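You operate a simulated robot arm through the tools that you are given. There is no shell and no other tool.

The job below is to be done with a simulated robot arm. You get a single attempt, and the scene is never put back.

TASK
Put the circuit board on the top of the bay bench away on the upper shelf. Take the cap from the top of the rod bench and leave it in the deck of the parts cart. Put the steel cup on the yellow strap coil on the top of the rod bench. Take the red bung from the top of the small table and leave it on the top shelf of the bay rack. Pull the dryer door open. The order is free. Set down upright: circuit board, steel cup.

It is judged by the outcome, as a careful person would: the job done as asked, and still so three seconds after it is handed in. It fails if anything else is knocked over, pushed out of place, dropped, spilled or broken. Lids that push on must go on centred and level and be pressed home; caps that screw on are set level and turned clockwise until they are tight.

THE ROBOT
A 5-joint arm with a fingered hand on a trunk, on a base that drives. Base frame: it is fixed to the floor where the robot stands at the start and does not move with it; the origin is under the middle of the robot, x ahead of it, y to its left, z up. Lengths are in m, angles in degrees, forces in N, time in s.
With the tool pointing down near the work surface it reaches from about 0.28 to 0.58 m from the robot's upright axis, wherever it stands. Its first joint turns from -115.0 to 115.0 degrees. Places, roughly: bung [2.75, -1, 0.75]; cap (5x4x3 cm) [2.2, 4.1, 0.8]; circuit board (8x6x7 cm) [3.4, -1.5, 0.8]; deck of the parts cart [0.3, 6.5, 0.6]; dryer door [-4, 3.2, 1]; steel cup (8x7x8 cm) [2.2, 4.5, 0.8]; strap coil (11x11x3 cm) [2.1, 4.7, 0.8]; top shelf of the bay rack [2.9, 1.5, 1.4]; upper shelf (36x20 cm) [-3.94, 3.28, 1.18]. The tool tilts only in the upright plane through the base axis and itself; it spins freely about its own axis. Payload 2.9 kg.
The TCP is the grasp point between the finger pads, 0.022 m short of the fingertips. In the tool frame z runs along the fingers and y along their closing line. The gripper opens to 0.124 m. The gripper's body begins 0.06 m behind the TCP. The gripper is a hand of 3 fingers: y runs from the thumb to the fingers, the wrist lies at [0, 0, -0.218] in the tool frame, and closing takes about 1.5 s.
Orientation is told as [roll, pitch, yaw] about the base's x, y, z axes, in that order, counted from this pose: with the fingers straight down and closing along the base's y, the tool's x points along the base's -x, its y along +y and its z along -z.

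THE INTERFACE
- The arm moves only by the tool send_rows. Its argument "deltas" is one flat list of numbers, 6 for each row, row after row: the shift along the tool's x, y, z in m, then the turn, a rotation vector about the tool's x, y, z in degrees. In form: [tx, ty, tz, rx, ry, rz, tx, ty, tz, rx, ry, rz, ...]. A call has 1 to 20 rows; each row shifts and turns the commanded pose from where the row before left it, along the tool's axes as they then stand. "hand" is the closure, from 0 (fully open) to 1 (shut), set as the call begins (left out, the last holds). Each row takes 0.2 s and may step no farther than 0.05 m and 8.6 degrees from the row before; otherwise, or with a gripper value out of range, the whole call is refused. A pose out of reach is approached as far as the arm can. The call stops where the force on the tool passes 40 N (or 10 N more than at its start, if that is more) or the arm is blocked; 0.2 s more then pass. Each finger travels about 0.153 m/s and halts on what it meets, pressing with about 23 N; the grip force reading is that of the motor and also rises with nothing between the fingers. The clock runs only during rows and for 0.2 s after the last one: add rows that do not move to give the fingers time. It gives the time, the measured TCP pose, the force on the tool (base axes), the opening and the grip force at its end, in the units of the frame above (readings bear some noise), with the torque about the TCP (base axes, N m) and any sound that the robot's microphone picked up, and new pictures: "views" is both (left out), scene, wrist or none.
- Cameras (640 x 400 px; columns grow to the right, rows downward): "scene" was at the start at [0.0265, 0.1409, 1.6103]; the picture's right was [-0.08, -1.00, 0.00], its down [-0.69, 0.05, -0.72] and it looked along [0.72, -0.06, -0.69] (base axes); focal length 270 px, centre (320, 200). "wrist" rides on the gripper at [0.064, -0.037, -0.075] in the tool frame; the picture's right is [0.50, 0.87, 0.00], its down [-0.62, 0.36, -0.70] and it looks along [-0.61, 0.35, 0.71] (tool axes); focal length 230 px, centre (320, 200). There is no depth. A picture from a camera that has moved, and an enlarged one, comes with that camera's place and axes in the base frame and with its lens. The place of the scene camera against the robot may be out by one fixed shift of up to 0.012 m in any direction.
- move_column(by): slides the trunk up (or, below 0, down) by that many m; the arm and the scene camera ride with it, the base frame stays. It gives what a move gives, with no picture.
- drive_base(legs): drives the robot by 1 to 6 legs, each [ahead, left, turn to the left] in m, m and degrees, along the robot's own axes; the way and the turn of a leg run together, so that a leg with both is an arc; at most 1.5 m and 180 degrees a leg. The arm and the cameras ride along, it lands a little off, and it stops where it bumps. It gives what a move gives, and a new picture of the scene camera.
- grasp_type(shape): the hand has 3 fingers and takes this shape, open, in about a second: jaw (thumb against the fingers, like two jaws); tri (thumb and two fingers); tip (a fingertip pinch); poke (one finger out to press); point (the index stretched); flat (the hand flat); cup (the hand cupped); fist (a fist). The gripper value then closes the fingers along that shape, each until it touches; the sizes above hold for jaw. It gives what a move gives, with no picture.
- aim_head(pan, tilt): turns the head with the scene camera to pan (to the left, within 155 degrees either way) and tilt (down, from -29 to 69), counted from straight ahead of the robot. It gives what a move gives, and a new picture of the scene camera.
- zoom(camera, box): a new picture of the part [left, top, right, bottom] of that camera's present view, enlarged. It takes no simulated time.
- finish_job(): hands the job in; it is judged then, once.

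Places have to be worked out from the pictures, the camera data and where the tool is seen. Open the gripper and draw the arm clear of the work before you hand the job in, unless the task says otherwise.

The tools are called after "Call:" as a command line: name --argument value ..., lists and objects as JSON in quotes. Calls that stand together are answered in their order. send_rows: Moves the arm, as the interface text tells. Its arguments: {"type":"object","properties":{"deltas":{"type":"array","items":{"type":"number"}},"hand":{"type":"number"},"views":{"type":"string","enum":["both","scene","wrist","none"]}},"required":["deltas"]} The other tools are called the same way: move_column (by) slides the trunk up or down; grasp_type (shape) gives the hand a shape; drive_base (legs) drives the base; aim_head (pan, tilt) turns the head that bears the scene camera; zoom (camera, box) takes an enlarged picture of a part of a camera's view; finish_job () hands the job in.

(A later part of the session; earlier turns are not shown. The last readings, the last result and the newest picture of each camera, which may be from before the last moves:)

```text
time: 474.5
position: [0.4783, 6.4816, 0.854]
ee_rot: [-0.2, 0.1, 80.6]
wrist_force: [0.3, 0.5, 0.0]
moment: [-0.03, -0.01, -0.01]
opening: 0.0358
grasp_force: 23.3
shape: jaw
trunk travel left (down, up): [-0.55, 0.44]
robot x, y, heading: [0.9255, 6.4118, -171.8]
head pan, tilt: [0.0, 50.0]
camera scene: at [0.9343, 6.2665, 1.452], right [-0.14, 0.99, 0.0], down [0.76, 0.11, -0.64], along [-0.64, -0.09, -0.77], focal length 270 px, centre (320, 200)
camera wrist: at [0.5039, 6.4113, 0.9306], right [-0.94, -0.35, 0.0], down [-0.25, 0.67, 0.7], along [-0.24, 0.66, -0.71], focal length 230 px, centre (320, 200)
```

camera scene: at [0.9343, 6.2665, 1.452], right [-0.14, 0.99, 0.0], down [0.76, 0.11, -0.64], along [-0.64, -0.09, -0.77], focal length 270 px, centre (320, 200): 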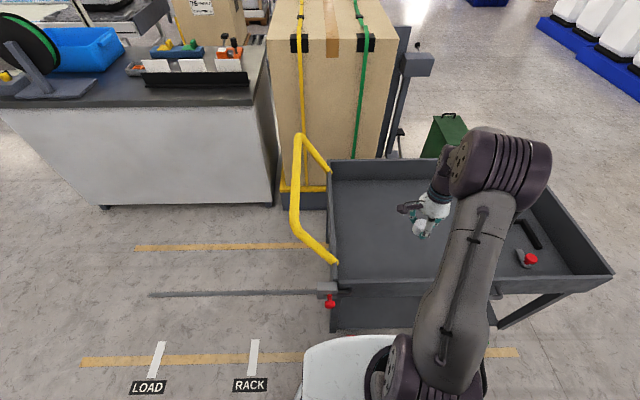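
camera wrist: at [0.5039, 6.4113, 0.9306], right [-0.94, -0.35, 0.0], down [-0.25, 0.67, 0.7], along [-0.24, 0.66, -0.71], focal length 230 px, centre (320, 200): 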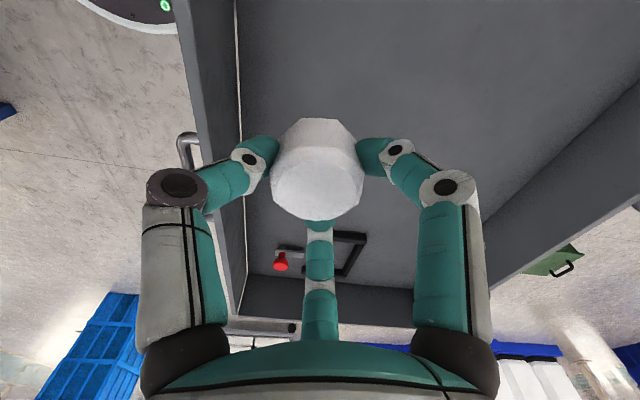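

The hand is over the south half of the deck. I'll shift a little further in and lower toward the deck.

Call:
send_rows --deltas '[0.0195, 0.0262, 0, 0, 0, 0, 0.0195, 0.0262, 0, 0, 0, 0, 0, 0, 0.04, 0, 0, 0, 0, 0, 0.04, 0, 0, 0, 0, 0, 0.04, 0, 0, 0, 0, 0, 0, 0, 0, 0]' --hand 1 --views "both"

Call:
zoom --camera "scene" --box '[330, 150, 530, 275]'

```text
time: 475.9
position: [0.4225, 6.4528, 0.7308]
ee_rot: [-0.1, 0.1, 80.7]
wrist_force: [0.2, -0.2, -0.3]
moment: [0.02, 0.0, -0.03]
opening: 0.0355
grasp_force: 22.7
shape: jaw
trunk travel left (down, up): [-0.55, 0.44]
robot x, y, heading: [0.9265, 6.41, -172.0]
head pan, tilt: [0.0, 50.0]
camera scene: at [0.9346, 6.2665, 1.452], right [-0.14, 0.99, 0.0], down [0.76, 0.11, -0.64], along [-0.64, -0.09, -0.77], focal length 270 px, centre (320, 200)
camera wrist: at [0.4461, 6.382, 0.8077], right [-0.94, -0.35, 0.0], down [-0.25, 0.67, 0.7], along [-0.24, 0.66, -0.71], focal length 230 px, centre (320, 200)
```

scene: 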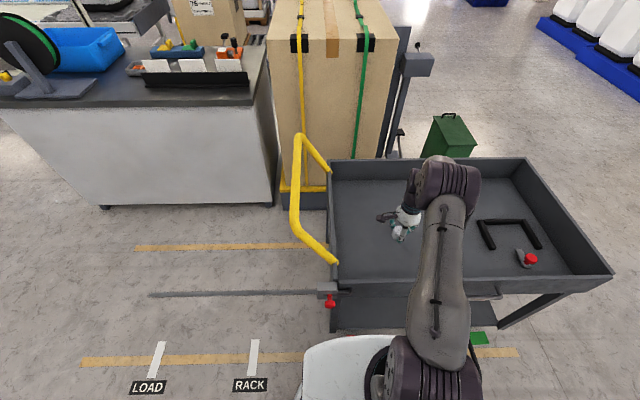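
wrist: 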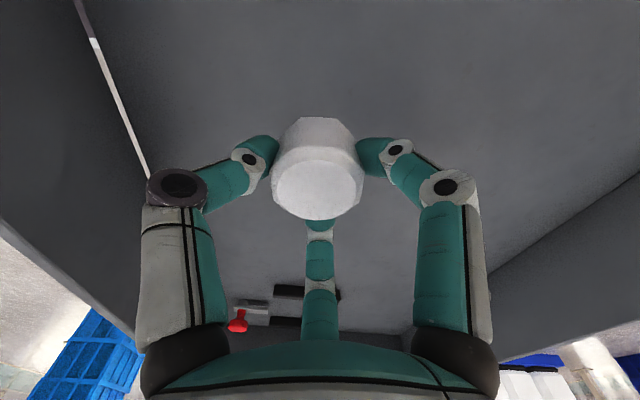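

```text
3.20 times, centred on (430, 212) of scene
camera zoom: at [0.9346, 6.2665, 1.452], right [-0.14, 0.99, 0.0], down [0.76, 0.11, -0.64], along [-0.64, -0.09, -0.77], focal length 864 px, centre (-32, 160)
```

zoom: 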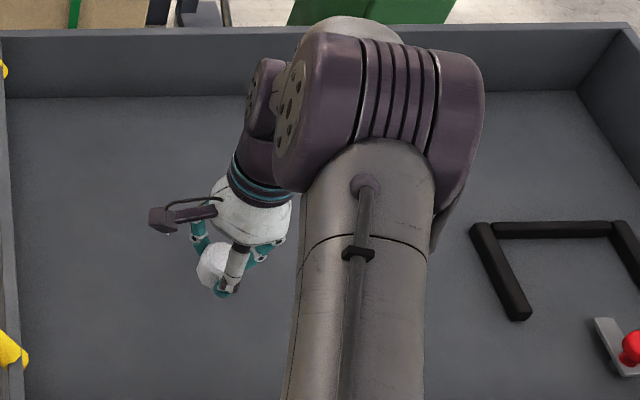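

The cap is over empty deck space. I'll lower another 6 cm, then feel for the deck.

Call:
send_rows --deltas '[0, 0, 0.03, 0, 0, 0, 0, 0, 0.02, 0, 0, 0, 0, 0, 0, 0, 0, 0]' --hand 1 --views "wrist"

Call:
send_rows --deltas '[0, 0, 0.005, 0, 0, 0, 0, 0, 0.005, 0, 0, 0, 0, 0, 0, 0, 0, 0]' --hand 1 --views "none"

Call:
send_rows --deltas '[0, 0, 0.005, 0, 0, 0, 0, 0, 0.005, 0, 0, 0, 0, 0, 0, 0, 0, 0]' --hand 1 --views "scene"

Call:
zoom --camera "scene" --box '[350, 180, 446, 240]'

```text
time: 476.7
position: [0.4214, 6.4511, 0.6817]
ee_rot: [-0.3, 0.0, 80.6]
wrist_force: [1.1, 0.6, 0.9]
moment: [-0.01, -0.02, 0.01]
opening: 0.0355
grasp_force: 23.4
shape: jaw
trunk travel left (down, up): [-0.55, 0.44]
robot x, y, heading: [0.9292, 6.4132, -171.6]
head pan, tilt: [0.0, 50.0]
camera wrist: at [0.4462, 6.3809, 0.7578], right [-0.94, -0.35, 0.0], down [-0.25, 0.67, 0.7], along [-0.24, 0.66, -0.71], focal length 230 px, centre (320, 200)
```

wrist: 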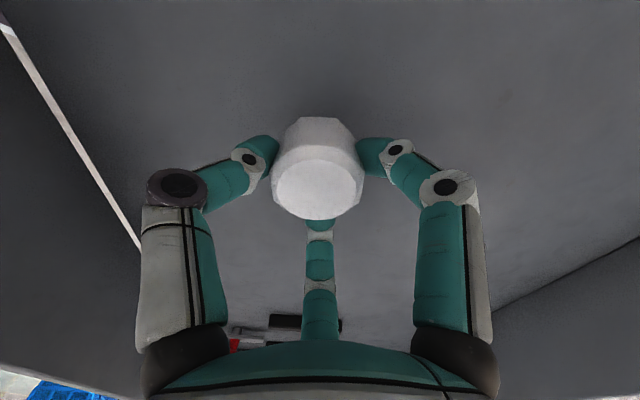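

```text
time: 477.5
position: [0.4209, 6.4505, 0.6727]
ee_rot: [-0.1, 0.0, 80.6]
wrist_force: [-1.2, 0.2, 0.8]
moment: [-0.01, -0.04, 0.0]
opening: 0.0355
grasp_force: 23.3
shape: jaw
trunk travel left (down, up): [-0.55, 0.44]
robot x, y, heading: [0.9259, 6.4109, -171.7]
head pan, tilt: [0.0, 50.0]
```

```text
time: 478.3
position: [0.4218, 6.4509, 0.6646]
ee_rot: [-0.2, 0.0, 80.5]
wrist_force: [-0.6, -0.5, -0.6]
moment: [0.0, -0.04, 0.0]
opening: 0.0354
grasp_force: 23.0
shape: jaw
trunk travel left (down, up): [-0.55, 0.44]
robot x, y, heading: [0.9247, 6.4111, -171.4]
head pan, tilt: [0.0, 50.0]
camera scene: at [0.9342, 6.2665, 1.452], right [-0.14, 0.99, 0.0], down [0.76, 0.11, -0.64], along [-0.64, -0.09, -0.77], focal length 270 px, centre (320, 200)
```

scene: 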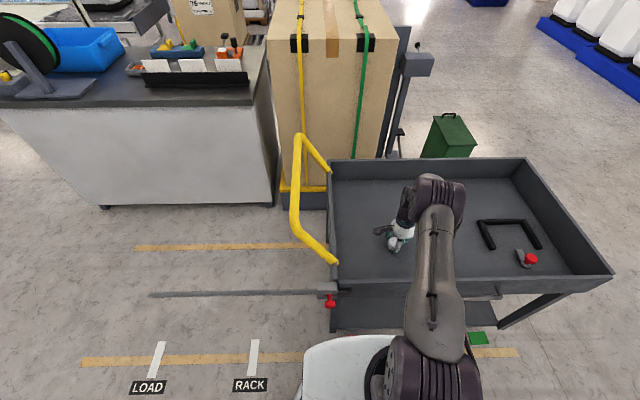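

```text
6.67 times, centred on (398, 210) of scene
camera zoom: at [0.9342, 6.2665, 1.452], right [-0.14, 0.99, 0.0], down [0.76, 0.11, -0.64], along [-0.64, -0.09, -0.77], focal length 1801 px, centre (-200, 133)
```

zoom: 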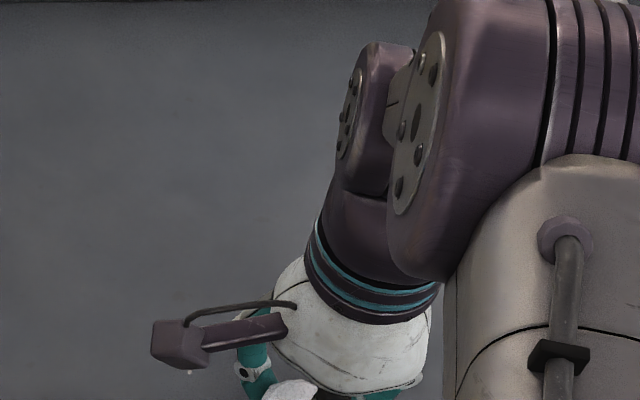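

No contact yet at 0.665, so I'll continue in 4–5 mm steps.

Call:
send_rows --deltas '[0, 0, 0.005, 0, 0, 0, 0, 0, 0.005, 0, 0, 0, 0, 0, 0, 0, 0, 0]' --hand 1 --views "none"

Call:
send_rows --deltas '[0, 0, 0.004, 0, 0, 0, 0, 0, 0.004, 0, 0, 0, 0, 0, 0, 0, 0, 0]' --hand 1 --views "wrist"

Call:
zoom --camera "scene" --box '[360, 200, 456, 260]'

```text
time: 479.1
position: [0.4224, 6.4514, 0.6535]
ee_rot: [-0.2, 0.0, 80.7]
wrist_force: [0.4, -0.1, 0.0]
moment: [0.02, 0.01, 0.0]
opening: 0.0353
grasp_force: 23.0
shape: jaw
trunk travel left (down, up): [-0.55, 0.44]
robot x, y, heading: [0.9278, 6.4061, -171.5]
head pan, tilt: [0.0, 50.0]
```

```text
time: 479.9
position: [0.4216, 6.4518, 0.6466]
ee_rot: [-0.2, -0.1, 80.6]
wrist_force: [1.2, 1.0, 2.4]
moment: [-0.02, -0.03, -0.01]
opening: 0.0358
grasp_force: 22.8
shape: jaw
trunk travel left (down, up): [-0.55, 0.44]
robot x, y, heading: [0.9249, 6.4109, -172.0]
head pan, tilt: [0.0, 50.0]
camera wrist: at [0.4459, 6.3818, 0.7225], right [-0.94, -0.35, 0.0], down [-0.25, 0.67, 0.7], along [-0.24, 0.66, -0.71], focal length 230 px, centre (320, 200)
```

wrist: 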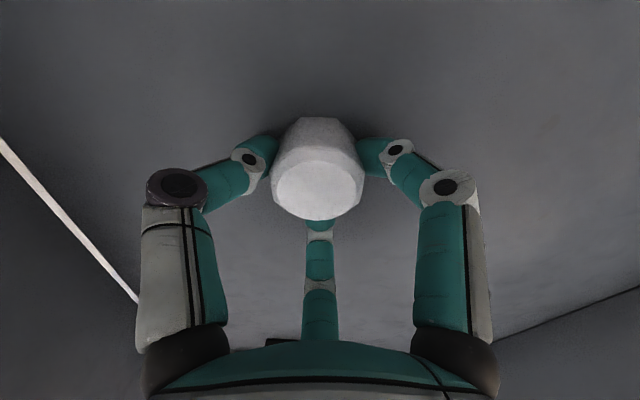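

```text
6.67 times, centred on (408, 230) of scene
camera zoom: at [0.9345, 6.2666, 1.452], right [-0.14, 0.99, 0.0], down [0.76, 0.11, -0.64], along [-0.64, -0.09, -0.77], focal length 1801 px, centre (-267, 0)
```

zoom: 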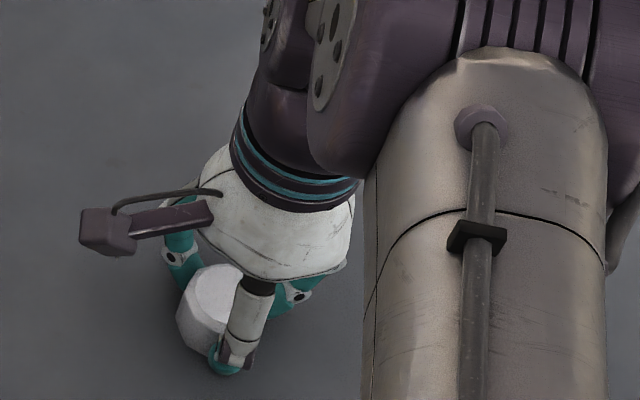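

The force has just begun to rise, so one more 2 mm step to confirm contact.

Call:
send_rows --deltas '[0, 0, 0.002, 0, 0, 0, 0, 0, 0, 0, 0, 0]' --hand 1 --views "none"

```text
time: 480.5
position: [0.422, 6.452, 0.6446]
ee_rot: [-0.1, -0.1, 80.6]
wrist_force: [-1.9, 1.0, 11.5]
moment: [-0.05, -0.12, 0.05]
opening: 0.036
grasp_force: 23.1
shape: jaw
trunk travel left (down, up): [-0.55, 0.44]
robot x, y, heading: [0.9229, 6.4118, -171.7]
head pan, tilt: [0.0, 50.0]
```

The cap rests on the deck. I'll ease up 2 mm, open the hand, and lift away.

Call:
send_rows --deltas '[0, 0, -0.003, 0, 0, 0, 0, 0, 0, 0, 0, 0]' --hand 1 --views "none"

Call:
send_rows --deltas '[0, 0, 0, 0, 0, 0, 0, 0, 0, 0, 0, 0, 0, 0, 0, 0, 0, 0, 0, 0, 0, 0, 0, 0, 0, 0, 0, 0, 0, 0]' --hand 0 --views "none"

Call:
send_rows --deltas '[0, 0, -0.02, 0, 0, 0, 0, 0, -0.04, 0, 0, 0, 0, 0, -0.04, 0, 0, 0, 0, 0, -0.04, 0, 0, 0, 0, 0, -0.04, 0, 0, 0, 0, 0, 0, 0, 0, 0]' --hand 0 --views "both"

Call:
zoom --camera "scene" --box '[330, 150, 530, 275]'

```text
time: 481.1
position: [0.4229, 6.452, 0.6469]
ee_rot: [-0.3, 0.0, 80.6]
wrist_force: [-0.6, -0.3, -0.5]
moment: [-0.02, 0.01, 0.01]
opening: 0.0359
grasp_force: 23.5
shape: jaw
trunk travel left (down, up): [-0.55, 0.44]
robot x, y, heading: [0.9251, 6.4114, -171.9]
head pan, tilt: [0.0, 50.0]
```

```text
time: 482.3
position: [0.4223, 6.4516, 0.6475]
ee_rot: [-0.2, -0.1, 80.6]
wrist_force: [1.1, 0.3, -0.7]
moment: [0.02, -0.04, 0.0]
opening: 0.1241
grasp_force: 0.1
shape: jaw
trunk travel left (down, up): [-0.55, 0.44]
robot x, y, heading: [0.9265, 6.4127, -171.8]
head pan, tilt: [0.0, 50.0]
```

```text
time: 483.7
position: [0.4213, 6.4518, 0.827]
ee_rot: [-0.4, 0.0, 80.6]
wrist_force: [1.3, -0.7, -0.2]
moment: [0.0, 0.0, 0.0]
opening: 0.1239
grasp_force: 0.0
shape: jaw
trunk travel left (down, up): [-0.55, 0.44]
robot x, y, heading: [0.9238, 6.4092, -171.8]
head pan, tilt: [0.0, 50.0]
camera scene: at [0.9339, 6.2666, 1.452], right [-0.14, 0.99, 0.0], down [0.76, 0.11, -0.64], along [-0.64, -0.09, -0.77], focal length 270 px, centre (320, 200)
camera wrist: at [0.445, 6.382, 0.9032], right [-0.94, -0.35, 0.0], down [-0.25, 0.67, 0.7], along [-0.24, 0.66, -0.71], focal length 230 px, centre (320, 200)
```

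scene: 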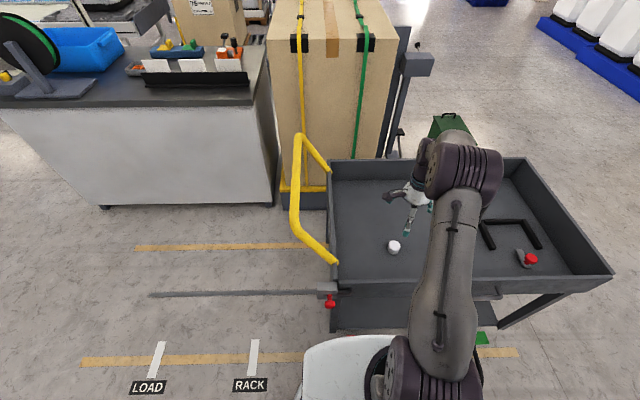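
wrist: 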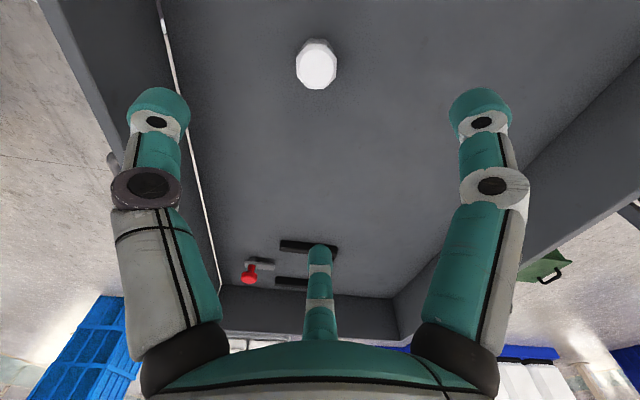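

```text
3.20 times, centred on (430, 212) of scene
camera zoom: at [0.9339, 6.2666, 1.452], right [-0.14, 0.99, 0.0], down [0.76, 0.11, -0.64], along [-0.64, -0.09, -0.77], focal length 864 px, centre (-32, 160)
```

zoom: 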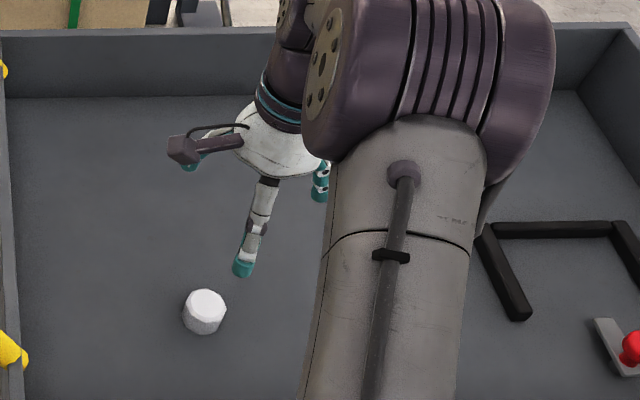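

The cap lies in the deck. Next is the bung, so I'll draw the arm in, raise the trunk, and back away from the cart.

Call:
send_rows --deltas '[0, -0.04, 0, 0, 0, 0, 0, -0.04, 0, 0, 0, 0, 0, 0, 0, 0, 0, 0]' --hand 0 --views "none"

Call:
move_column --by 0.4

Call:
drive_base --legs '[[-0.22, 0, 0], [0, 1.05, 0], [0, 1.05, 0], [0, 0, -98]]'

```text
time: 484.5
position: [0.5032, 6.4358, 0.829]
ee_rot: [-0.2, 0.0, 80.6]
wrist_force: [-0.5, -0.7, -0.8]
moment: [-0.02, 0.0, 0.01]
opening: 0.1239
grasp_force: 0.1
shape: jaw
trunk travel left (down, up): [-0.55, 0.44]
robot x, y, heading: [0.9258, 6.4064, -171.8]
head pan, tilt: [0.0, 50.0]
```

```text
time: 488.4
position: [0.5025, 6.4354, 1.229]
ee_rot: [-0.2, 0.0, 80.6]
wrist_force: [0.3, 0.3, -0.4]
moment: [-0.01, 0.0, 0.0]
opening: 0.1237
grasp_force: 0.0
shape: jaw
trunk travel left (down, up): [-0.95, 0.04]
robot x, y, heading: [0.9241, 6.4105, -171.5]
head pan, tilt: [0.0, 50.0]
```

```text
time: 504.3
position: [1.4968, 4.7384, 1.2273]
ee_rot: [-0.2, 0.1, -17.9]
wrist_force: [0.4, 0.5, -0.3]
moment: [-0.02, 0.03, 0.01]
opening: 0.1236
grasp_force: 0.1
shape: jaw
trunk travel left (down, up): [-0.95, 0.04]
robot x, y, heading: [1.4132, 4.3218, 89.7]
head pan, tilt: [0.0, 50.0]
camera scene: at [1.2687, 4.3441, 1.852], right [1.0, 0.0, 0.0], down [0.0, -0.77, -0.64], along [0.0, 0.64, -0.77], focal length 270 px, centre (320, 200)
```

scene: 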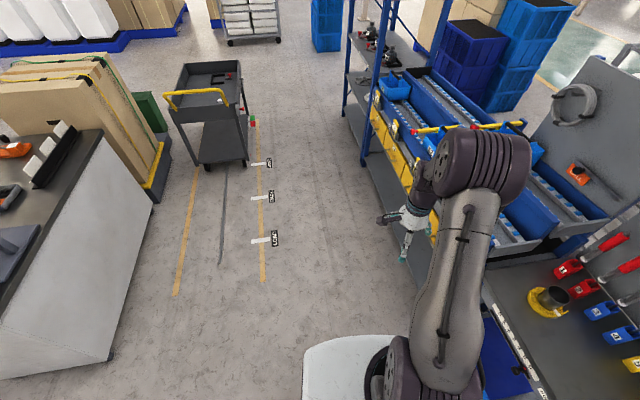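

The cup still stands on the coil. I'll now drive west and then south down the known corridor, heading back toward the bay.

Call:
drive_base --legs '[[-0.22, 0.8, 0], [-0.2, 0.8, 0], [-1.2, 0.08, 0]]'

```text
time: 518.1
position: [-0.1784, 3.1944, 1.2282]
ee_rot: [-0.2, 0.0, -18.1]
wrist_force: [0.2, -0.4, -0.2]
moment: [0.0, 0.0, 0.01]
opening: 0.1243
grasp_force: 0.1
shape: jaw
trunk travel left (down, up): [-0.95, 0.04]
robot x, y, heading: [-0.2699, 2.7857, 89.3]
head pan, tilt: [0.0, 50.0]
camera scene: at [-0.4082, 2.8014, 1.852], right [1.0, -0.01, 0.0], down [-0.01, -0.77, -0.64], along [0.0, 0.64, -0.77], focal length 270 px, centre (320, 200)
```

scene: 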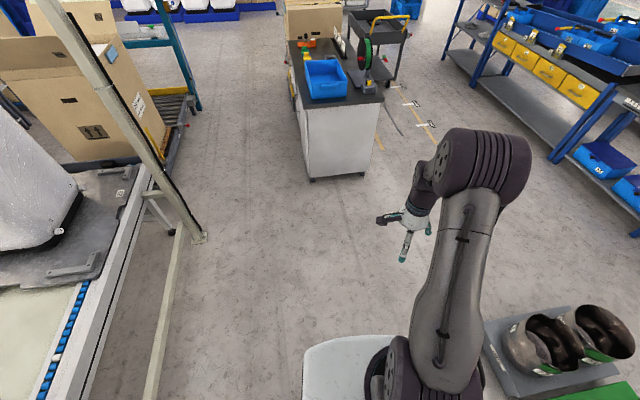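

All clear. I'll continue south and stop near (0.2,0.3) to look at the bay rack.

Call:
drive_base --legs '[[-1.35, -0.08, 0], [-1.1, -0.4, 0]]'

Call:
aim_head --pan -65 --tilt 20

Call:
zoom --camera "scene" --box '[200, 60, 440, 210]'

```text
time: 530.2
position: [0.3085, 0.8083, 1.2279]
ee_rot: [-0.2, 0.0, -17.4]
wrist_force: [-0.2, 0.7, 0.2]
moment: [0.01, -0.04, 0.02]
opening: 0.1241
grasp_force: 0.1
shape: jaw
trunk travel left (down, up): [-0.95, 0.04]
robot x, y, heading: [0.221, 0.391, 90.1]
head pan, tilt: [0.0, 50.0]
camera scene: at [0.0818, 0.4128, 1.852], right [1.0, 0.0, 0.0], down [0.0, -0.77, -0.64], along [0.0, 0.64, -0.77], focal length 270 px, centre (320, 200)
```

scene: 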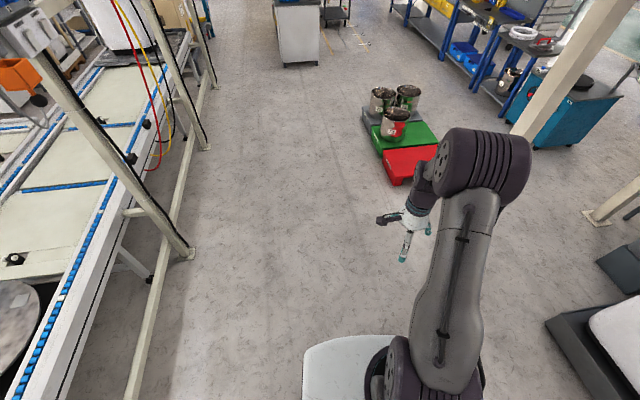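

```text
time: 531.5
position: [0.3072, 0.809, 1.2282]
ee_rot: [-0.3, 0.0, -17.3]
wrist_force: [0.1, 0.4, 0.4]
moment: [0.0, -0.03, -0.01]
opening: 0.1237
grasp_force: 0.1
shape: jaw
trunk travel left (down, up): [-0.95, 0.04]
robot x, y, heading: [0.2243, 0.3927, 90.5]
head pan, tilt: [-65.0, 20.0]
camera scene: at [0.1665, 0.3751, 1.8975], right [0.43, -0.9, 0.0], down [-0.31, -0.15, -0.94], along [0.85, 0.4, -0.34], focal length 270 px, centre (320, 200)
```

scene: 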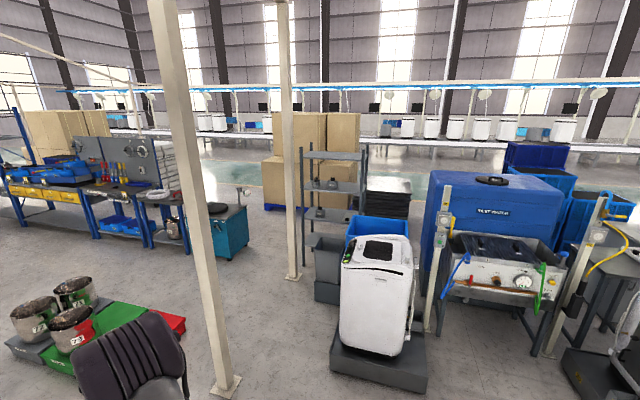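

```text
2.67 times, centred on (320, 135) of scene
camera zoom: at [0.1665, 0.3751, 1.8975], right [0.43, -0.9, 0.0], down [-0.31, -0.15, -0.94], along [0.85, 0.4, -0.34], focal length 720 px, centre (320, 373)
```

zoom: 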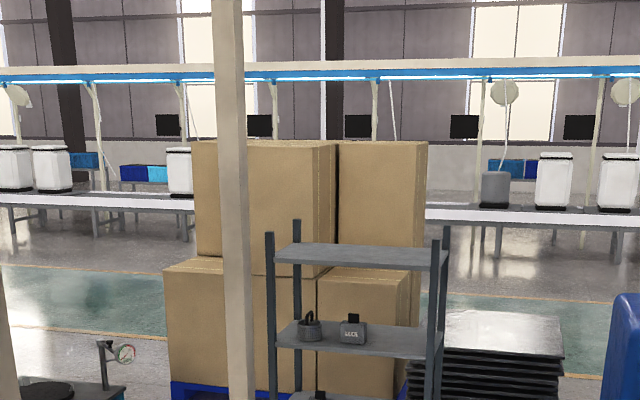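

The bay rack's top shelf is empty and seems best reached from its north side, near (2.7,2.2). Now I'll go for the bung, south along the corridor and round the coloured table.

Call:
drive_base --legs '[[-1.39, -0.46, 0], [-1.4, -0.16, 0], [-1.4, -0.02, 0]]'

```text
time: 551.9
position: [0.9753, -3.3599, 1.2291]
ee_rot: [-0.3, 0.0, -17.1]
wrist_force: [-0.4, -0.9, -0.2]
moment: [-0.04, -0.01, 0.03]
opening: 0.1238
grasp_force: 0.1
shape: jaw
trunk travel left (down, up): [-0.95, 0.04]
robot x, y, heading: [0.895, -3.7724, 90.6]
head pan, tilt: [-65.0, 20.0]
camera scene: at [0.8365, -3.7939, 1.8976], right [0.43, -0.9, 0.0], down [-0.31, -0.15, -0.94], along [0.85, 0.4, -0.34], focal length 270 px, centre (320, 200)
```

scene: 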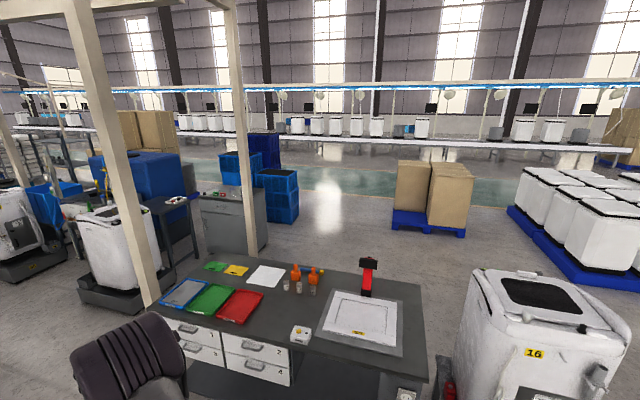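

The way is clear. I'll go round the end of the table and up the far side.

Call:
drive_base --legs '[[-1.45, -0.03, 0], [0, -1.2, 0], [0, -1.2, 0]]'

```text
time: 570.7
position: [3.4547, -4.7693, 1.2282]
ee_rot: [-0.2, 0.1, -16.0]
wrist_force: [-0.6, -0.2, -0.5]
moment: [0.01, -0.02, -0.02]
opening: 0.124
grasp_force: 0.1
shape: jaw
trunk travel left (down, up): [-0.95, 0.04]
robot x, y, heading: [3.3829, -5.1887, 91.7]
head pan, tilt: [-65.0, 20.0]
camera scene: at [3.3237, -5.2063, 1.8975], right [0.45, -0.89, 0.0], down [-0.31, -0.15, -0.94], along [0.84, 0.42, -0.34], focal length 270 px, centre (320, 200)
```

scene: 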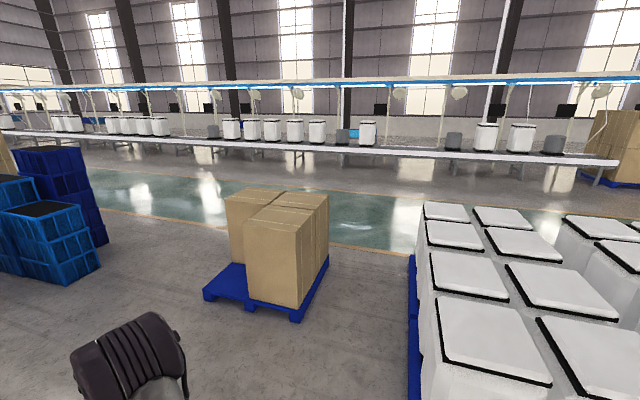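

I'm on the open side again. I'll go north toward the bay, stop short of pillar 2, and look at the space by the small table.

Call:
drive_base --legs '[[1.3, 0.1, 0], [1.25, 0.3, 0]]'

Call:
aim_head --pan 10 --tilt 45

Call:
zoom --camera "scene" --box '[160, 40, 400, 190]'

```text
time: 583.3
position: [3.0122, -2.2357, 1.2283]
ee_rot: [-0.2, 0.0, -16.8]
wrist_force: [-0.2, -1.2, 0.3]
moment: [-0.01, 0.0, -0.01]
opening: 0.1239
grasp_force: 0.1
shape: jaw
trunk travel left (down, up): [-0.95, 0.04]
robot x, y, heading: [2.9321, -2.6529, 90.8]
head pan, tilt: [-65.0, 20.0]
camera scene: at [2.875, -2.672, 1.8976], right [0.44, -0.9, 0.0], down [-0.31, -0.15, -0.94], along [0.85, 0.41, -0.34], focal length 270 px, centre (320, 200)
```

scene: 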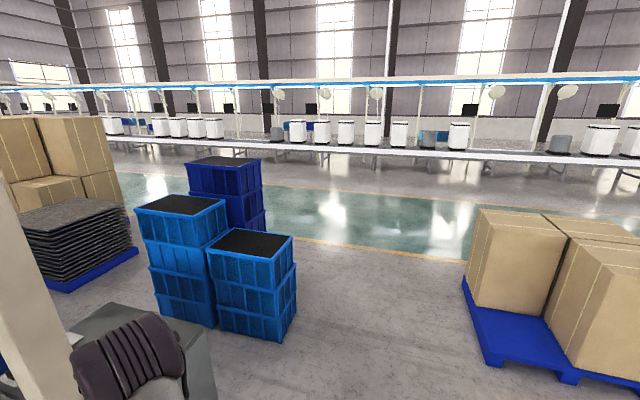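

```text
time: 584.8
position: [3.0117, -2.2364, 1.2278]
ee_rot: [-0.2, -0.1, -16.8]
wrist_force: [0.4, -0.4, -0.1]
moment: [0.0, 0.03, 0.02]
opening: 0.124
grasp_force: 0.0
shape: jaw
trunk travel left (down, up): [-0.95, 0.04]
robot x, y, heading: [2.9283, -2.6526, 90.8]
head pan, tilt: [10.0, 45.0]
camera scene: at [2.7759, -2.6323, 1.8589], right [0.98, 0.19, 0.0], down [0.13, -0.69, -0.71], along [-0.13, 0.69, -0.71], focal length 270 px, centre (320, 200)
```

scene: 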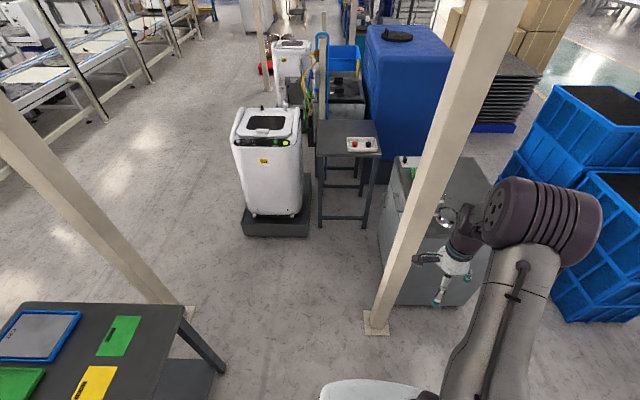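

```text
2.67 times, centred on (280, 115) of scene
camera zoom: at [2.7759, -2.6323, 1.8589], right [0.98, 0.19, 0.0], down [0.13, -0.69, -0.71], along [-0.13, 0.69, -0.71], focal length 720 px, centre (427, 427)
```

zoom: 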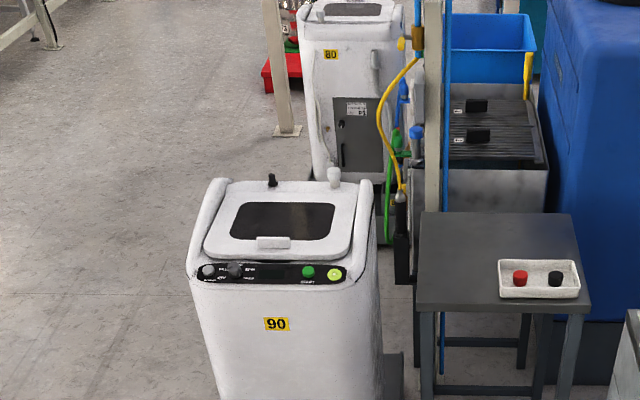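

The front of the small table is open to me, and triangulating from two views puts the red bung at about (2.715,-1.05), top at z≈0.83. I'll drive round pillar 2 to stand about 0.5 m south of it.

Call:
drive_base --legs '[[0.51, 0.393, 0], [0.53, -0.18, 0]]'

Call:
aim_head --pan 5 --tilt 50

Call:
zoom --camera "scene" --box '[260, 120, 460, 245]'

```text
time: 591.2
position: [2.7834, -1.2158, 1.229]
ee_rot: [-0.2, -0.1, -17.2]
wrist_force: [-0.1, -0.5, 0.1]
moment: [0.03, 0.01, 0.0]
opening: 0.1239
grasp_force: 0.1
shape: jaw
trunk travel left (down, up): [-0.95, 0.04]
robot x, y, heading: [2.6987, -1.6318, 90.4]
head pan, tilt: [10.0, 45.0]
camera scene: at [2.5449, -1.6091, 1.8589], right [0.98, 0.18, 0.0], down [0.13, -0.7, -0.71], along [-0.13, 0.7, -0.71], focal length 270 px, centre (320, 200)
```

scene: 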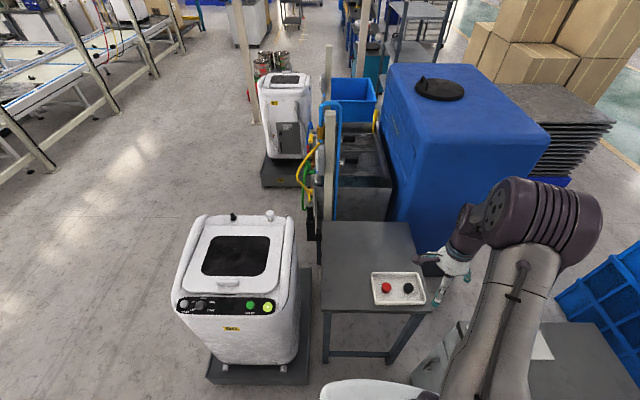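

```text
time: 591.8
position: [2.7845, -1.2135, 1.2274]
ee_rot: [-0.2, 0.0, -17.4]
wrist_force: [-0.2, 0.8, 0.1]
moment: [-0.02, -0.02, 0.01]
opening: 0.124
grasp_force: 0.0
shape: jaw
trunk travel left (down, up): [-0.95, 0.04]
robot x, y, heading: [2.7, -1.6321, 90.3]
head pan, tilt: [5.0, 50.0]
camera scene: at [2.5527, -1.6111, 1.852], right [1.0, 0.09, 0.0], down [0.07, -0.76, -0.64], along [-0.06, 0.64, -0.77], focal length 270 px, centre (320, 200)
```

scene: 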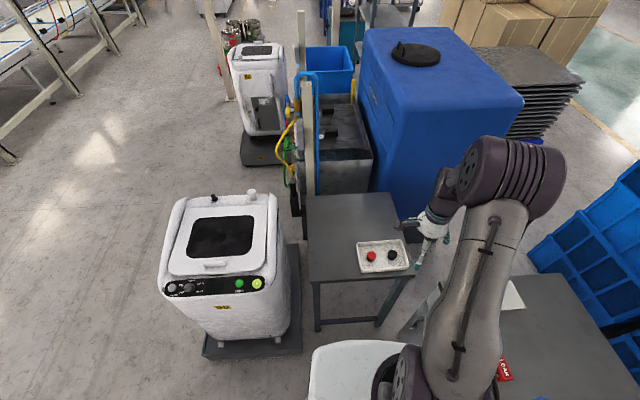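

```text
3.20 times, centred on (360, 182) of scene
camera zoom: at [2.5527, -1.6111, 1.852], right [1.0, 0.09, 0.0], down [0.07, -0.76, -0.64], along [-0.06, 0.64, -0.77], focal length 864 px, centre (192, 256)
```

zoom: 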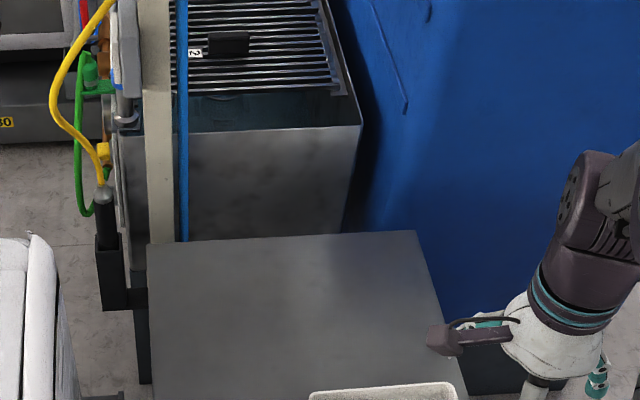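

I'm in place at (2.70,-1.63). I'll enlarge the tray.

Call:
zoom --camera "scene" --box '[336, 225, 432, 285]'

Call:
zoom --camera "wrist" --box '[0, 0, 640, 400]'

```text
6.67 times, centred on (384, 255) of scene
camera zoom: at [2.5527, -1.6111, 1.852], right [1.0, 0.09, 0.0], down [0.07, -0.76, -0.64], along [-0.06, 0.64, -0.77], focal length 1801 px, centre (-107, -167)
```

zoom: 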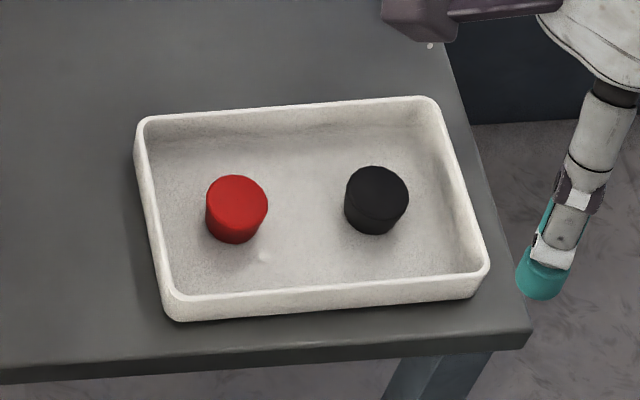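

```text
1.00 times, centred on (320, 200) of wrist (not enlarged: the box is as wide or as high as the picture)
camera zoom: at [2.7108, -1.2306, 1.3046], right [-0.22, 0.98, 0.0], down [0.7, 0.16, 0.7], along [0.68, 0.15, -0.71], focal length 230 px, centre (320, 200)
```

zoom: 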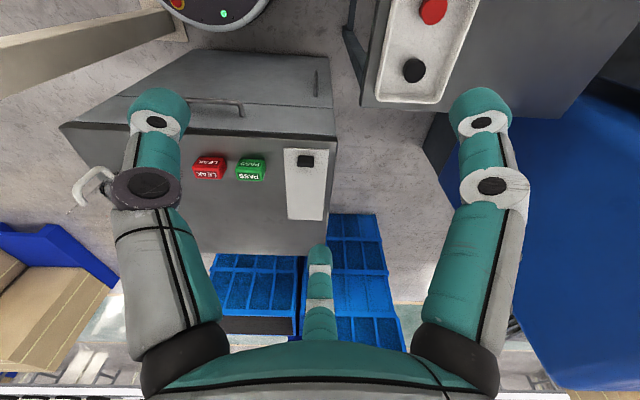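

The red bung, about 4 cm wide, is at about (2.714,-1.04) in the tray, 9 cm from the black one. It's slightly too far, so I'll move the base 9 cm ahead.

Call:
drive_base --legs '[[0.09, 0, 0]]'

Call:
move_column --by -0.3

```text
time: 592.9
position: [2.7829, -1.1251, 1.2294]
ee_rot: [-0.1, 0.0, -17.2]
wrist_force: [-0.1, 0.7, 0.3]
moment: [0.0, -0.01, -0.02]
opening: 0.124
grasp_force: 0.1
shape: jaw
trunk travel left (down, up): [-0.95, 0.04]
robot x, y, heading: [2.6955, -1.5346, 90.2]
head pan, tilt: [5.0, 50.0]
camera scene: at [2.5521, -1.5228, 1.852], right [1.0, 0.09, 0.0], down [0.07, -0.76, -0.64], along [-0.06, 0.64, -0.77], focal length 270 px, centre (320, 200)
```

scene: 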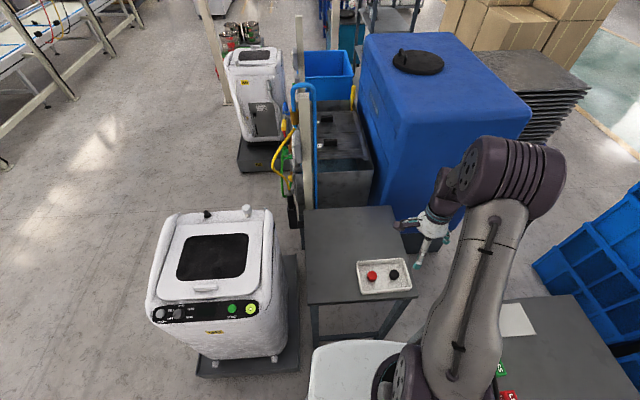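

```text
time: 595.9
position: [2.7847, -1.1232, 0.9278]
ee_rot: [-0.2, 0.1, -17.3]
wrist_force: [0.0, -0.1, 0.4]
moment: [0.03, -0.02, -0.01]
opening: 0.1239
grasp_force: 0.1
shape: jaw
trunk travel left (down, up): [-0.65, 0.34]
robot x, y, heading: [2.6978, -1.5383, 90.8]
head pan, tilt: [5.0, 50.0]
```

Now at y=-1.54 with the trunk lowered. I'll move the hand over the red bung and look with the wrist camera.

Call:
send_rows --deltas '[0.0304, 0.0182, 0, 0, 0, 0, 0.0304, 0.0182, 0, 0, 0, 0, 0.0304, 0.0182, 0, 0, 0, 0, 0, 0, 0, 0, 0, 0, 0, 0, 0, 0, 0, 0]' --hand 0.36 --views "both"

Call:
zoom --camera "wrist" --box '[160, 0, 480, 200]'

```text
time: 597.1
position: [2.7127, -1.045, 0.9283]
ee_rot: [-0.2, -0.1, -17.3]
wrist_force: [-0.3, 0.4, 0.1]
moment: [-0.02, -0.02, 0.01]
opening: 0.0798
grasp_force: 0.1
shape: jaw
trunk travel left (down, up): [-0.65, 0.34]
robot x, y, heading: [2.6942, -1.5396, 90.3]
head pan, tilt: [5.0, 50.0]
camera scene: at [2.5518, -1.5206, 1.5519], right [1.0, 0.09, 0.0], down [0.07, -0.76, -0.64], along [-0.06, 0.64, -0.77], focal length 270 px, centre (320, 200)
camera wrist: at [2.6397, -1.0614, 1.0054], right [-0.22, 0.98, 0.0], down [0.7, 0.16, 0.7], along [0.68, 0.15, -0.71], focal length 230 px, centre (320, 200)
```

scene: 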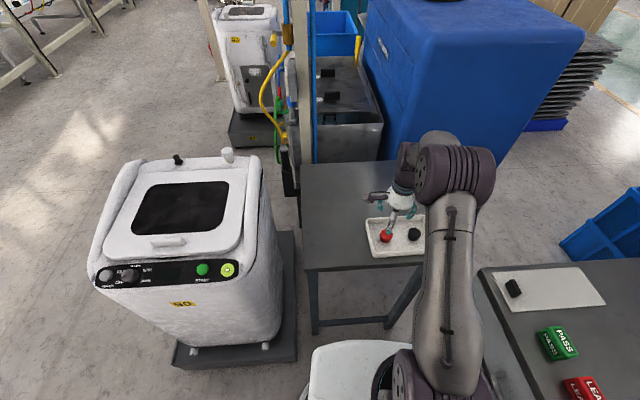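
wrist: 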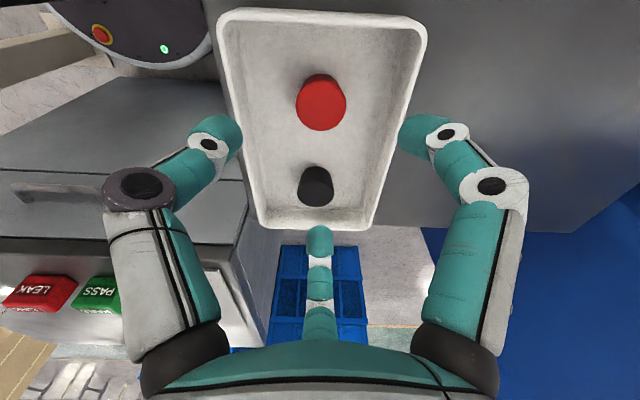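

```text
2.00 times, centred on (320, 100) of wrist
camera zoom: at [2.6397, -1.0614, 1.0054], right [-0.22, 0.98, 0.0], down [0.7, 0.16, 0.7], along [0.68, 0.15, -0.71], focal length 460 px, centre (320, 400)
```

zoom: 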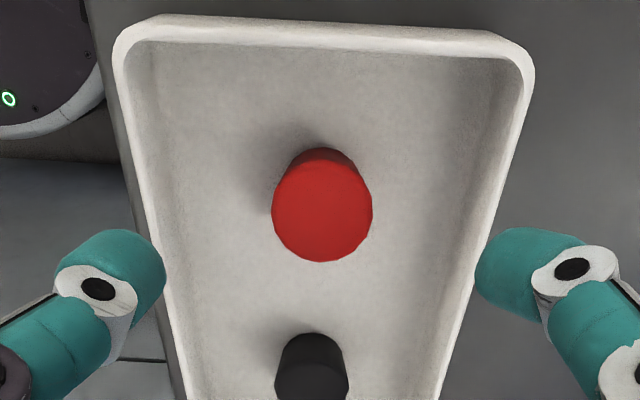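

The red bung is centred under the tool, top at z≈0.825. I'll narrow the fingers so they fit between tray wall and black bung, and descend.

Call:
send_rows --deltas '[0, 0, 0, 0, 0, 0, 0, 0, 0.02, 0, 0, 0, 0, 0, 0.03, 0, 0, 0, 0, 0, 0.02, 0, 0, 0, 0, 0, 0, 0, 0, 0]' --hand 0.43 --views "both"

Call:
zoom --camera "scene" --box '[340, 190, 468, 270]'

```text
time: 598.3
position: [2.7131, -1.0459, 0.8585]
ee_rot: [-0.1, -0.1, -17.4]
wrist_force: [0.7, -0.2, 0.6]
moment: [0.01, 0.02, -0.05]
opening: 0.0712
grasp_force: 0.1
shape: jaw
trunk travel left (down, up): [-0.65, 0.34]
robot x, y, heading: [2.6991, -1.5352, 90.5]
head pan, tilt: [5.0, 50.0]
camera scene: at [2.552, -1.5211, 1.552], right [1.0, 0.09, 0.0], down [0.07, -0.76, -0.64], along [-0.06, 0.64, -0.77], focal length 270 px, centre (320, 200)
camera wrist: at [2.6395, -1.0634, 0.9353], right [-0.22, 0.98, 0.0], down [0.7, 0.16, 0.7], along [0.68, 0.15, -0.71], focal length 230 px, centre (320, 200)
```

scene: 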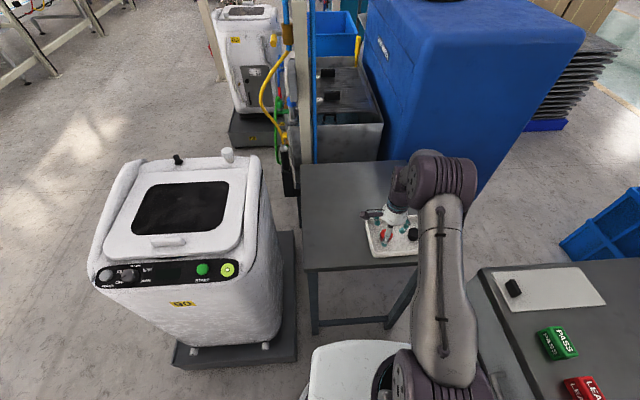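
wrist: 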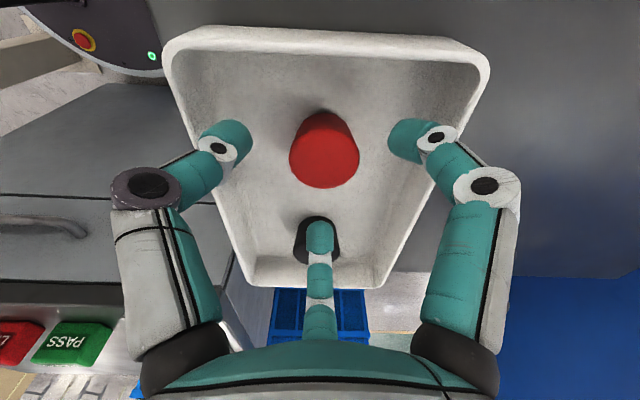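

```text
5.00 times, centred on (404, 230) of scene
camera zoom: at [2.552, -1.5211, 1.552], right [1.0, 0.09, 0.0], down [0.07, -0.76, -0.64], along [-0.06, 0.64, -0.77], focal length 1351 px, centre (-100, 50)
```

zoom: 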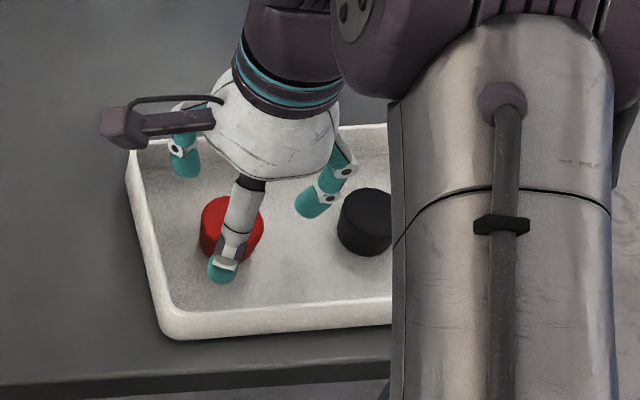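

The centre finger would pass close to the black bung, so I'll narrow the fingers further, to 5.6 cm. I'll also correct 2.5 mm sideways and then go down.

Call:
send_rows --deltas '[0.0012, 0.0022, 0, 0, 0, 0, 0, 0, 0, 0, 0, 0, 0, 0, 0, 0, 0, 0]' --hand 0.55 --views "wrist"

Call:
send_rows --deltas '[0, 0, 0.015, 0, 0, 0, 0, 0, 0.01, 0, 0, 0, 0, 0, 0, 0, 0, 0]' --hand 0.55 --views "both"

Call:
zoom --camera "scene" --box '[340, 190, 468, 270]'

```text
time: 599.1
position: [2.7116, -1.0427, 0.8587]
ee_rot: [-0.2, -0.1, -17.3]
wrist_force: [0.2, 0.3, 0.4]
moment: [-0.02, -0.01, -0.01]
opening: 0.056
grasp_force: 0.0
shape: jaw
trunk travel left (down, up): [-0.65, 0.34]
robot x, y, heading: [2.7013, -1.5394, 90.4]
head pan, tilt: [5.0, 50.0]
camera wrist: at [2.6386, -1.06, 0.935], right [-0.22, 0.98, 0.0], down [0.7, 0.16, 0.7], along [0.68, 0.15, -0.71], focal length 230 px, centre (320, 200)
```

wrist: 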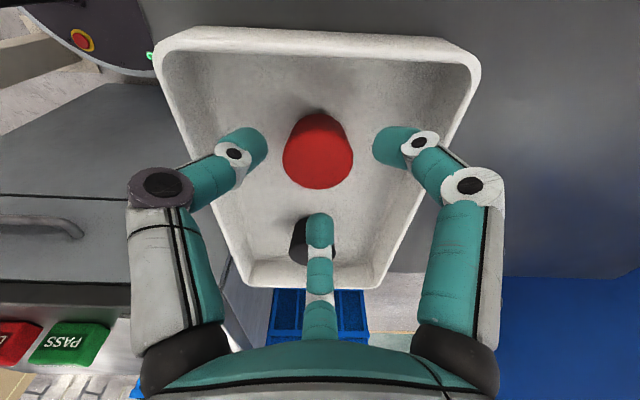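

```text
time: 599.9
position: [2.7113, -1.0434, 0.8329]
ee_rot: [-0.2, 0.0, -17.4]
wrist_force: [0.0, 0.5, 0.5]
moment: [0.03, 0.02, 0.0]
opening: 0.0562
grasp_force: 0.1
shape: jaw
trunk travel left (down, up): [-0.65, 0.34]
robot x, y, heading: [2.6968, -1.5392, 90.2]
head pan, tilt: [5.0, 50.0]
camera scene: at [2.552, -1.521, 1.552], right [1.0, 0.09, 0.0], down [0.07, -0.76, -0.64], along [-0.06, 0.64, -0.77], focal length 270 px, centre (320, 200)
camera wrist: at [2.6379, -1.0598, 0.9092], right [-0.22, 0.98, 0.0], down [0.7, 0.16, 0.7], along [0.68, 0.15, -0.71], focal length 230 px, centre (320, 200)
```

scene: 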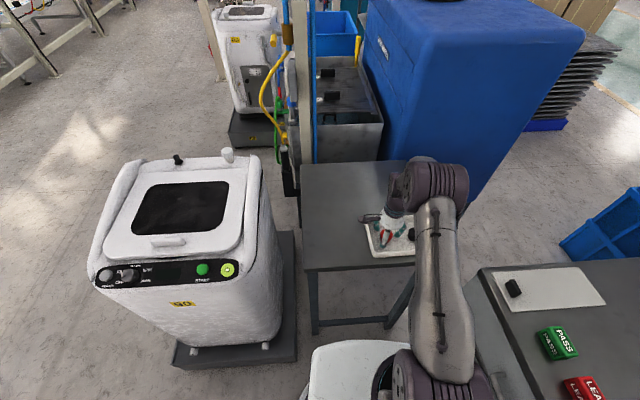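
wrist: 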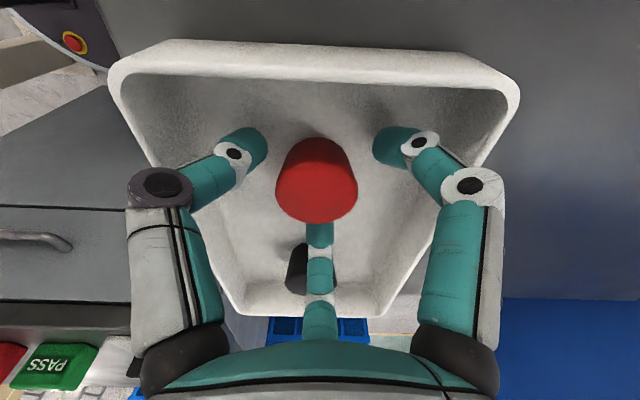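

```text
5.00 times, centred on (404, 230) of scene
camera zoom: at [2.552, -1.521, 1.552], right [1.0, 0.09, 0.0], down [0.07, -0.76, -0.64], along [-0.06, 0.64, -0.77], focal length 1351 px, centre (-100, 50)
```

zoom: 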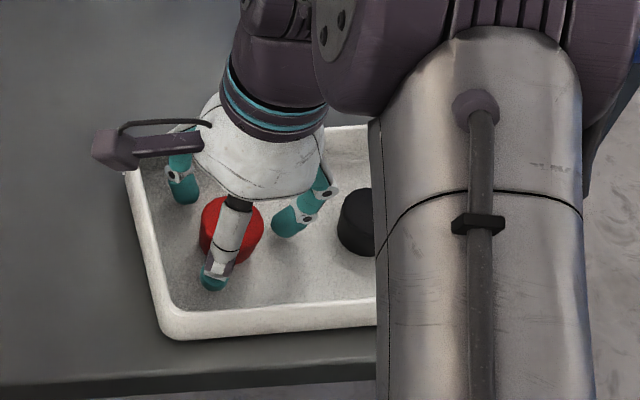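

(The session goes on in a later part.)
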